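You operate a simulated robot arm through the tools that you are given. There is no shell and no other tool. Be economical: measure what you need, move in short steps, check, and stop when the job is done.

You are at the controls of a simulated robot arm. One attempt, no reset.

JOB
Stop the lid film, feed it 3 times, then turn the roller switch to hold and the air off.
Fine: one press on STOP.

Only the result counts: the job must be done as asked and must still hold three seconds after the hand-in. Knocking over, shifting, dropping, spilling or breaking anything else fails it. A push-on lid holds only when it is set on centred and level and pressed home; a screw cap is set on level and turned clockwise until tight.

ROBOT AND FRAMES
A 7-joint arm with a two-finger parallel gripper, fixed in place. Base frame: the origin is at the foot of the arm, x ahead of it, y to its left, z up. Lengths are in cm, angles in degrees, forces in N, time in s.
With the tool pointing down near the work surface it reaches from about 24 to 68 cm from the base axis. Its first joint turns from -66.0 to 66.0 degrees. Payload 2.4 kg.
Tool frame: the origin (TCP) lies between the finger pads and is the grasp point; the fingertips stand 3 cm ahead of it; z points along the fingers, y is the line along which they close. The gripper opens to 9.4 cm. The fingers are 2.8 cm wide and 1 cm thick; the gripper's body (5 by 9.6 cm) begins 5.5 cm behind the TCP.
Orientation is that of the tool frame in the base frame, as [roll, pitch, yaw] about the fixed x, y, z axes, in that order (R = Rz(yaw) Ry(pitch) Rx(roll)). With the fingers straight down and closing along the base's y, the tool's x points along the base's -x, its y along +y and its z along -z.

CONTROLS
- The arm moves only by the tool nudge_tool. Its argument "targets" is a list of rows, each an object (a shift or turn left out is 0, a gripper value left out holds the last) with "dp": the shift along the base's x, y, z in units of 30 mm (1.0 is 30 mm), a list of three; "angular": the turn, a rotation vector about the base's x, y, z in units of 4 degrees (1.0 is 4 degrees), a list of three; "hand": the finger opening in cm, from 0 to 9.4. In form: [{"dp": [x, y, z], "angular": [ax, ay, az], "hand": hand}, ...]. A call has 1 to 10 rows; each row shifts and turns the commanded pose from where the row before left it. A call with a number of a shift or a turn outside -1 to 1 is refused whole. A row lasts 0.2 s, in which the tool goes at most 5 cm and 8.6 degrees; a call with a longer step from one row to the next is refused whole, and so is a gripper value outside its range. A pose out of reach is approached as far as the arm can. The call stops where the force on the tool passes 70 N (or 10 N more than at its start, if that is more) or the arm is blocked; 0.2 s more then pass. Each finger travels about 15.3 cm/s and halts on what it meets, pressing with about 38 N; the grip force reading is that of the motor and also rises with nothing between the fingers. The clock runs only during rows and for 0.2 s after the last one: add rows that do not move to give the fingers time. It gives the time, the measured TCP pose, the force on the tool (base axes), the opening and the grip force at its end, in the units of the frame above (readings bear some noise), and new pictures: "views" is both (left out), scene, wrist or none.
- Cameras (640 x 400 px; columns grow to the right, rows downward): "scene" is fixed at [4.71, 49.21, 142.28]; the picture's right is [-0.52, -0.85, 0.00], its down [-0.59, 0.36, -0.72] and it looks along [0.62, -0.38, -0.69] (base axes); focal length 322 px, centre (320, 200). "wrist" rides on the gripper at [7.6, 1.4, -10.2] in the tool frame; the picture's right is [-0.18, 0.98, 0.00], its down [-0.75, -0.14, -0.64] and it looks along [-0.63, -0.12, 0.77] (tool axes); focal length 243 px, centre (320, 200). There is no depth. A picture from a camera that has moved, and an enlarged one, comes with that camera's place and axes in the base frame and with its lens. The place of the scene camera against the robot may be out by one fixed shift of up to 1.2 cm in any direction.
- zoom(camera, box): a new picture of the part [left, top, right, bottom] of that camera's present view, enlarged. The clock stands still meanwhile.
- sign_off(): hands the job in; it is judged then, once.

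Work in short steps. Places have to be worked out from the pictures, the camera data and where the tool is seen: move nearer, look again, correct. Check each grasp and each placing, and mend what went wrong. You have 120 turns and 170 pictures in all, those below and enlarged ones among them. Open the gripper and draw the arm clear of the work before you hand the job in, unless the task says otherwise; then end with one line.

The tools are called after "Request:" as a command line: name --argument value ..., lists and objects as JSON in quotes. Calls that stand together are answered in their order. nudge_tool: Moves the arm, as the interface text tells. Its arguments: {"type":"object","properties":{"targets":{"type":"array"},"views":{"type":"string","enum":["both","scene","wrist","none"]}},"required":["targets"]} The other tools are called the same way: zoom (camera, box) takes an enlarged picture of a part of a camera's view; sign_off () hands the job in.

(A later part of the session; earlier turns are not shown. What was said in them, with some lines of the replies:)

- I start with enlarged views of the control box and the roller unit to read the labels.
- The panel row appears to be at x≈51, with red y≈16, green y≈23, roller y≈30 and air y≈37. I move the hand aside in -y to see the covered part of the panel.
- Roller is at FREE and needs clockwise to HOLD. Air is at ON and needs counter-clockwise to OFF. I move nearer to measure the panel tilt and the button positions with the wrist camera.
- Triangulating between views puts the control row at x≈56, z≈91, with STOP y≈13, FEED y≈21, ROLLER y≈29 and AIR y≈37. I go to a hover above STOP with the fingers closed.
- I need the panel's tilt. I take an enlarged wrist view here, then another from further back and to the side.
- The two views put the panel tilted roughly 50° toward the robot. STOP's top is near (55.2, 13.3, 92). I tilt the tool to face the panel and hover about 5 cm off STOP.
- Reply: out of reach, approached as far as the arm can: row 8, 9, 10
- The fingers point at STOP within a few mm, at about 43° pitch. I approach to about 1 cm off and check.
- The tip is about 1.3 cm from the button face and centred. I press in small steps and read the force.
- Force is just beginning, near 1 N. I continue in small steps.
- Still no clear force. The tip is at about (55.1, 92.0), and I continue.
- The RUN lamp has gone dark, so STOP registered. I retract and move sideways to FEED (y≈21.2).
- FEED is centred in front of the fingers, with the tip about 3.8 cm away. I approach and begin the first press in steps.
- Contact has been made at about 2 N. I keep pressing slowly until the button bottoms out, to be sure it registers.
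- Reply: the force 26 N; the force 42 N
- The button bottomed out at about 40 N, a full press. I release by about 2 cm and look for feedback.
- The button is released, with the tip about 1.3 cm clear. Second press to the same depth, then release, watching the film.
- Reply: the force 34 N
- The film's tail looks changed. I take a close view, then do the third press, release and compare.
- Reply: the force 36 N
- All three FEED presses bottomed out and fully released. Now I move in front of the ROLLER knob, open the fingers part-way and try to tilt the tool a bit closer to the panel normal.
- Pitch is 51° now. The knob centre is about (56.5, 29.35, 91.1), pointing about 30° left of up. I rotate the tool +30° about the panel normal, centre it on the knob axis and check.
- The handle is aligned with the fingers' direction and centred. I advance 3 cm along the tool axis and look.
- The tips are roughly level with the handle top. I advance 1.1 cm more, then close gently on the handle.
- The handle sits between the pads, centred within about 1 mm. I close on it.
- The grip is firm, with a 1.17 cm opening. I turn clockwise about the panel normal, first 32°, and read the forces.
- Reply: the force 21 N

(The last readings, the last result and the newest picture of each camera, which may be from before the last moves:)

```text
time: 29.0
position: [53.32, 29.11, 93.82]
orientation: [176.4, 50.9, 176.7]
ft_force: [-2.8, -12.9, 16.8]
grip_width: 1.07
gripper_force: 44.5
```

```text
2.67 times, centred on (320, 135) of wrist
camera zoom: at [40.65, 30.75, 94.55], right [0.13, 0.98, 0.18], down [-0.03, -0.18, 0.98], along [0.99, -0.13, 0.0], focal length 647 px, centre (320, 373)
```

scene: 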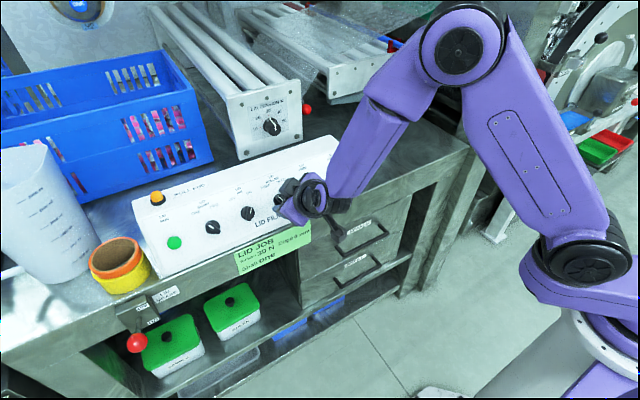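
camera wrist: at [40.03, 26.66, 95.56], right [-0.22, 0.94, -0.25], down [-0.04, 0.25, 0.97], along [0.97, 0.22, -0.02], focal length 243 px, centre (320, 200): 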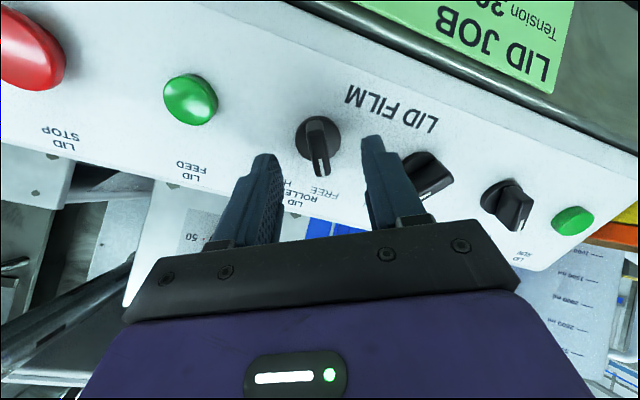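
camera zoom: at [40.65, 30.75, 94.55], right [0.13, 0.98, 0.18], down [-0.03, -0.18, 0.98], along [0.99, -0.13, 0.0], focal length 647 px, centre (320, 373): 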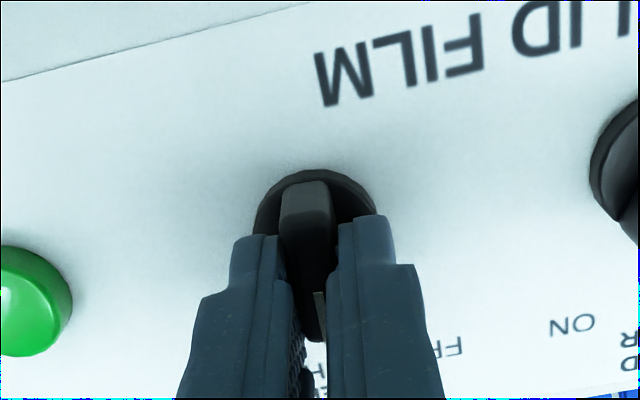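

The knob is following the tool and side forces are moderate. I continue with the remaining 28°, easing slightly.

Request:
nudge_tool --targets '[{"dp": [0, -0.015, 0.01], "angular": [0.776, 0, -0.631]}, {"dp": [0, -0.015, 0.01], "angular": [0.776, 0, -0.631]}, {"dp": [0, -0.015, 0.01], "angular": [0.776, 0, -0.631]}, {"dp": [0, -0.01, 0.01], "angular": [0.776, 0, -0.631]}, {"dp": [0, -0.01, 0], "angular": [0.776, 0, -0.631]}, {"dp": [0, -0.01, 0], "angular": [0.776, 0, -0.631]}, {"dp": [0, -0.01, 0], "angular": [0.776, 0, -0.631]}]' --views "none"

Request:
zoom --camera "wrist" --box '[200, 60, 440, 210]'

```text
time: 30.6
position: [53.38, 29.03, 93.7]
orientation: [147.7, 42.2, 137.6]
ft_force: [14.3, -11.2, -11.4]
grip_width: 1.11
gripper_force: 44.7
```

```text
2.67 times, centred on (320, 135) of wrist
camera zoom: at [41.62, 33.92, 95.81], right [0.4, 0.76, 0.51], down [-0.13, -0.51, 0.85], along [0.91, -0.41, -0.11], focal length 647 px, centre (320, 373)
```

zoom: 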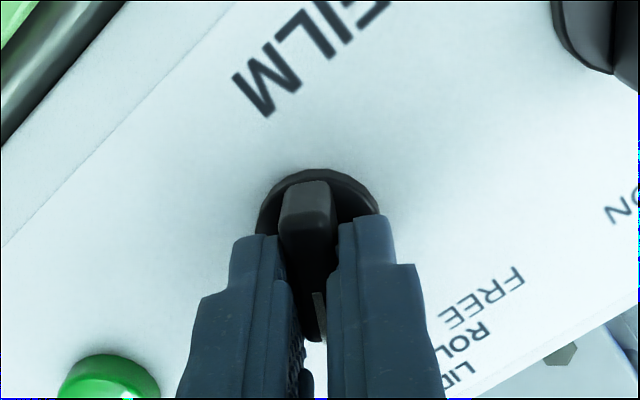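

Turned 60° in total. I open wide enough to release, back off along the axis and check the pointer.

Request:
nudge_tool --targets '[{"hand": 2.5}, {"hand": 5}, {"dp": [-0.26, 0, 0.21]}, {"dp": [-0.39, 0, 0.31]}, {"dp": [-0.39, 0, 0.31]}, {}]' --views "none"

Request:
zoom --camera "wrist" --box '[160, 0, 480, 200]'

Request:
zoom --camera "scene" --box '[200, 150, 360, 250]'

```text
time: 32.0
position: [50.23, 29.04, 96.34]
orientation: [147.6, 42.3, 137.7]
ft_force: [-0.1, 0.3, 0.4]
grip_width: 4.99
gripper_force: 0.0
```

```text
2.00 times, centred on (320, 100) of wrist
camera zoom: at [38.42, 34.01, 98.36], right [0.4, 0.76, 0.51], down [-0.13, -0.51, 0.85], along [0.91, -0.41, -0.1], focal length 485 px, centre (320, 400)
```

zoom: 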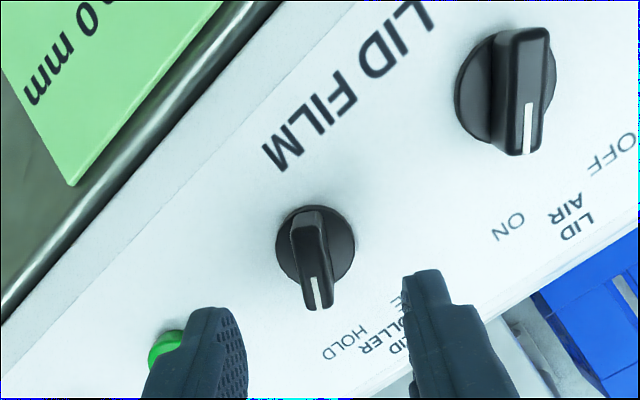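

```text
4.00 times, centred on (280, 200) of scene
camera zoom: at [4.71, 49.21, 142.28], right [-0.52, -0.85, 0.0], down [-0.59, 0.36, -0.72], along [0.62, -0.38, -0.69], focal length 1289 px, centre (480, 200)
```

zoom: 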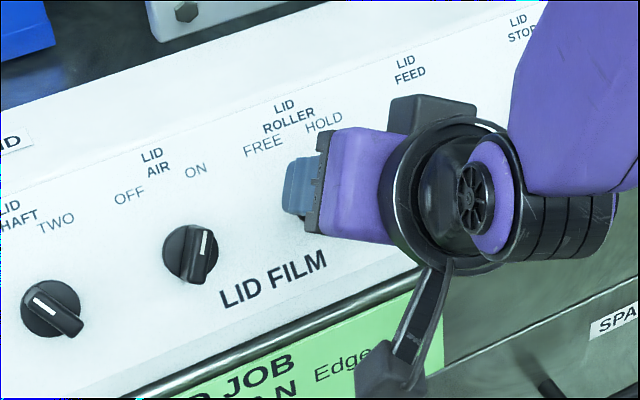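

The roller pointer is at HOLD, parallel with the AIR pointer at ON. The tool is already aligned with the AIR handle, so I slide 8.2 cm in +y in front of it.

Request:
nudge_tool --targets '[{"dp": [0, 0.9, 0]}, {"dp": [0, 0.9, 0]}, {"dp": [0, 0.93, 0]}, {}]' --views "none"

Request:
zoom --camera "wrist" --box '[160, 0, 480, 200]'

Request:
zoom --camera "scene" --box '[200, 140, 360, 240]'

```text
time: 33.0
position: [50.08, 37.14, 96.3]
orientation: [147.6, 42.2, 137.7]
ft_force: [0.0, -0.6, -0.3]
grip_width: 5.01
gripper_force: 0.1
```

```text
2.00 times, centred on (320, 100) of wrist
camera zoom: at [38.4, 42.09, 98.31], right [0.4, 0.76, 0.51], down [-0.13, -0.51, 0.85], along [0.91, -0.41, -0.1], focal length 485 px, centre (320, 400)
```

zoom: 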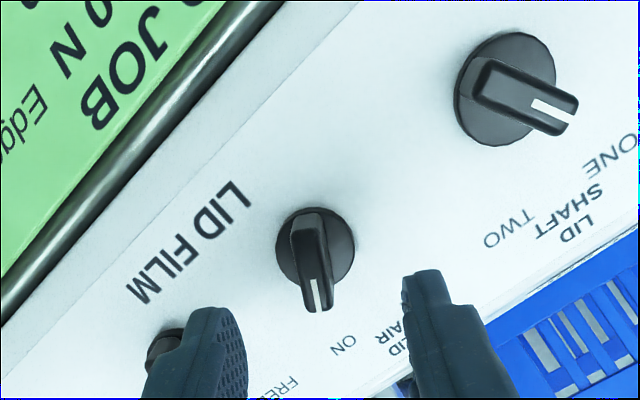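

```text
4.00 times, centred on (280, 190) of scene
camera zoom: at [4.71, 49.21, 142.28], right [-0.52, -0.85, 0.0], down [-0.59, 0.36, -0.72], along [0.62, -0.38, -0.69], focal length 1289 px, centre (480, 240)
```

zoom: 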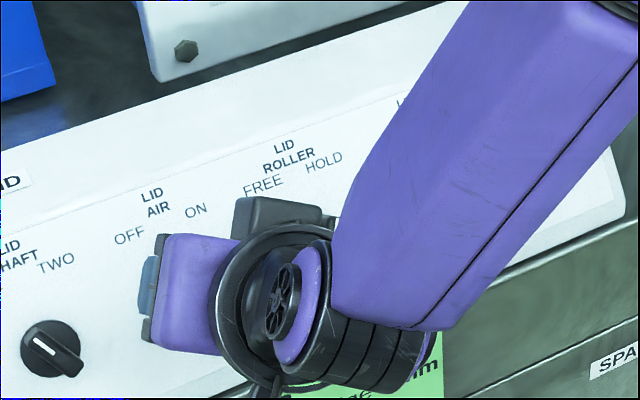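

The view matches the previous one exactly. I advance to the grasp depth.

Request:
nudge_tool --targets '[{"dp": [0.39, 0, -0.31]}, {"dp": [0.39, 0, -0.31]}, {"dp": [0.26, 0, -0.21]}, {}]' --views "none"

Request:
zoom --camera "wrist" --box '[200, 60, 440, 210]'

```text
time: 34.0
position: [53.35, 37.24, 93.92]
orientation: [147.6, 42.3, 137.8]
ft_force: [0.3, -0.2, 0.0]
grip_width: 4.99
gripper_force: 0.0
```

```text
2.67 times, centred on (320, 135) of wrist
camera zoom: at [41.65, 42.2, 95.83], right [0.4, 0.76, 0.51], down [-0.13, -0.51, 0.85], along [0.91, -0.41, -0.1], focal length 647 px, centre (320, 373)
```

zoom: 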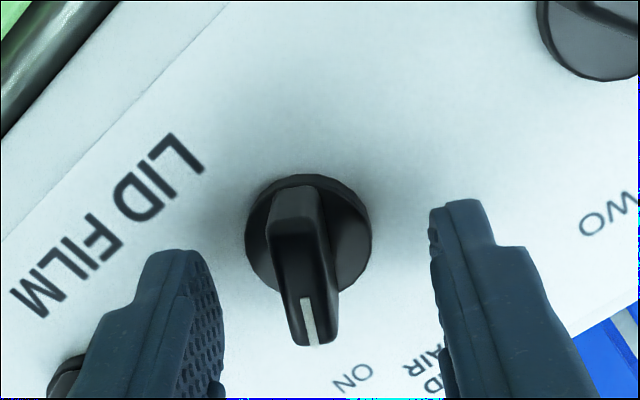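

The handle sits about 0.3 cm off-centre. I shift slightly and then close.

Request:
nudge_tool --targets '[{"dp": [-0.03, -0.07, -0.045]}, {"hand": 3}, {"hand": 1.6}, {"hand": 0.5}, {}]' --views "none"

Request:
zoom --camera "wrist" --box '[200, 60, 440, 210]'

```text
time: 35.2
position: [53.2, 37.1, 93.49]
orientation: [147.6, 42.2, 137.7]
ft_force: [-1.7, -1.7, -0.7]
grip_width: 1.08
gripper_force: 44.9
```

```text
2.67 times, centred on (320, 135) of wrist
camera zoom: at [41.51, 42.01, 95.63], right [0.4, 0.76, 0.51], down [-0.13, -0.51, 0.85], along [0.91, -0.41, -0.1], focal length 647 px, centre (320, 373)
```

zoom: 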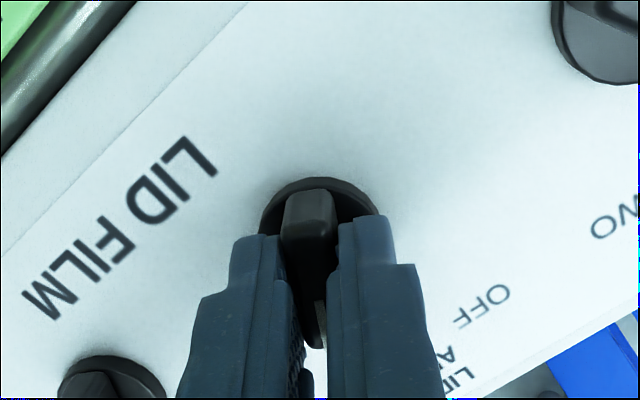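

Gripped well. I turn counter-clockwise, first 32°.

Request:
nudge_tool --targets '[{"dp": [0, 0.009, 0], "angular": [-0.776, 0, 0.631]}, {"dp": [0, 0.009, 0], "angular": [-0.776, 0, 0.631]}, {"dp": [0, 0.009, 0], "angular": [-0.776, 0, 0.631]}, {"dp": [0, 0.009, 0], "angular": [-0.776, 0, 0.631]}, {"dp": [0, 0.009, 0], "angular": [-0.776, 0, 0.631]}, {"dp": [0, 0.009, 0], "angular": [-0.776, 0, 0.631]}, {"dp": [0, 0.009, 0], "angular": [-0.776, 0, 0.631]}, {"dp": [0, 0.009, 0], "angular": [-0.776, 0, 0.631]}]' --views "none"

```text
time: 37.0
position: [53.26, 37.32, 93.69]
orientation: [-178.3, 50.6, -176.7]
ft_force: [1.7, -4.1, -11.9]
grip_width: 1.09
gripper_force: 44.9
```

Forces are low, so I finish the remaining 28°.

Request:
nudge_tool --targets '[{"dp": [0, 0.009, 0], "angular": [-0.776, 0, 0.631]}, {"dp": [0, 0.009, 0], "angular": [-0.776, 0, 0.631]}, {"dp": [0, 0.009, 0], "angular": [-0.776, 0, 0.631]}, {"dp": [0, 0.009, 0], "angular": [-0.776, 0, 0.631]}, {"dp": [0, 0.009, 0], "angular": [-0.776, 0, 0.631]}, {"dp": [0, 0.009, 0], "angular": [-0.776, 0, 0.631]}, {"dp": [0, 0.009, 0], "angular": [-0.776, 0, 0.631]}]' --views "none"

Request:
zoom --camera "wrist" --box '[200, 60, 440, 210]'

```text
time: 38.6
position: [53.37, 37.31, 93.68]
orientation: [-149.3, 41.9, -137.6]
ft_force: [-2.5, -17.5, -6.4]
grip_width: 1.17
gripper_force: 44.9
```

```text
2.67 times, centred on (320, 135) of wrist
camera zoom: at [40.74, 34.65, 94.73], right [-0.22, 0.94, -0.25], down [-0.03, 0.25, 0.97], along [0.97, 0.22, -0.02], focal length 647 px, centre (320, 373)
```

zoom: 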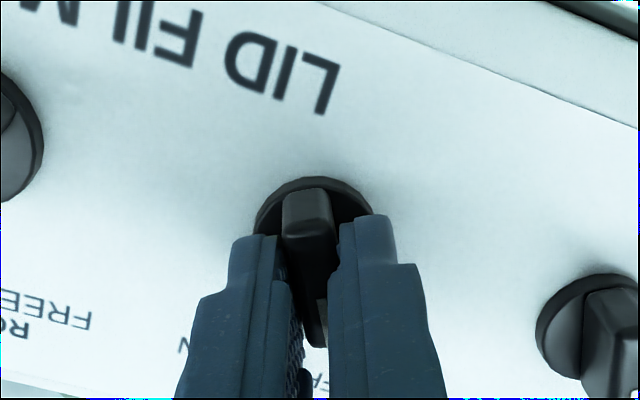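

The handle has turned with the tool. I open, back straight off along the axis, then go further back and look.

Request:
nudge_tool --targets '[{"hand": 2.5}, {"hand": 5}, {"dp": [-0.26, 0, 0.21]}, {"dp": [-0.39, 0, 0.31]}, {"dp": [-0.39, 0, 0.31]}, {"dp": [-0.5, 0, 0.5]}, {"dp": [-0.5, 0, 0.5]}]' --views "wrist"

Request:
nudge_tool --targets '[{"dp": [-0.5, -0.9, 0.8]}, {"dp": [-0.5, -0.9, 0.8]}, {"dp": [-0.5, -0.9, 0.8]}, {"dp": [0, -0.9, 0.8]}, {"dp": [0, -0.9, 0.5]}, {"dp": [0, -0.9, 0]}, {"dp": [0, -0.9, 0]}, {"dp": [0, -0.9, 0]}]' --views "scene"

Request:
zoom --camera "scene" --box '[150, 140, 350, 265]'

```text
time: 40.2
position: [47.03, 37.59, 99.25]
orientation: [-149.2, 42.1, -137.5]
ft_force: [-0.3, 0.4, 0.2]
grip_width: 5.03
gripper_force: 0.0
camera wrist: at [34.48, 34.82, 100.27], right [-0.22, 0.94, -0.25], down [-0.04, 0.25, 0.97], along [0.97, 0.22, -0.02], focal length 243 px, centre (320, 200)
```

wrist: 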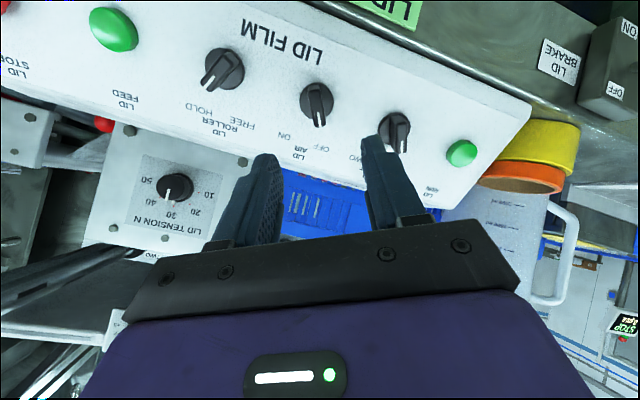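

```text
time: 42.0
position: [42.66, 15.76, 110.47]
orientation: [-149.3, 42.3, -137.5]
ft_force: [-0.2, 0.2, -0.8]
grip_width: 5.02
gripper_force: 0.1
```

scene: 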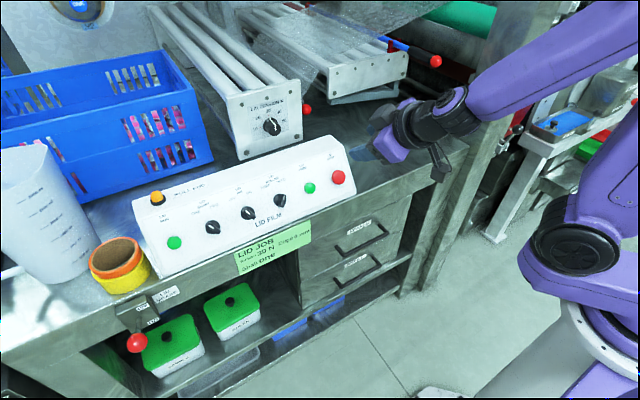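

```text
3.20 times, centred on (250, 202) of scene
camera zoom: at [4.71, 49.21, 142.28], right [-0.52, -0.85, 0.0], down [-0.59, 0.36, -0.72], along [0.62, -0.38, -0.69], focal length 1031 px, centre (544, 192)
```

zoom: 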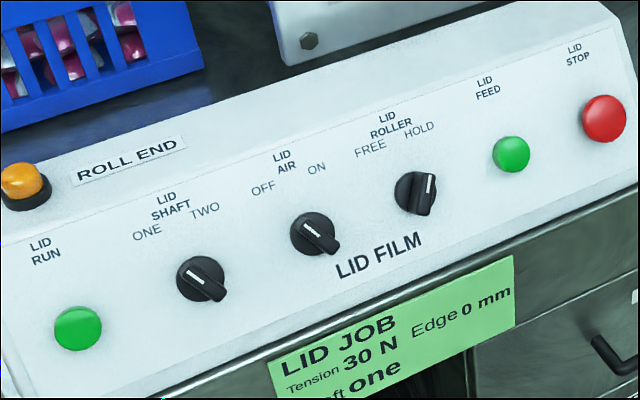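

The final view shows RUN dark, AIR at OFF, ROLLER at HOLD and SHAFT unchanged. The arm is clear and the gripper open, so I hand in.

Request:
sign_off

```text
The job is handed in.
```

I pressed STOP once and the RUN lamp went dark. FEED got three full presses, the roller switch is at HOLD and the air is OFF. The three FEED presses were judged by force and full release; the film itself gave no clear count.
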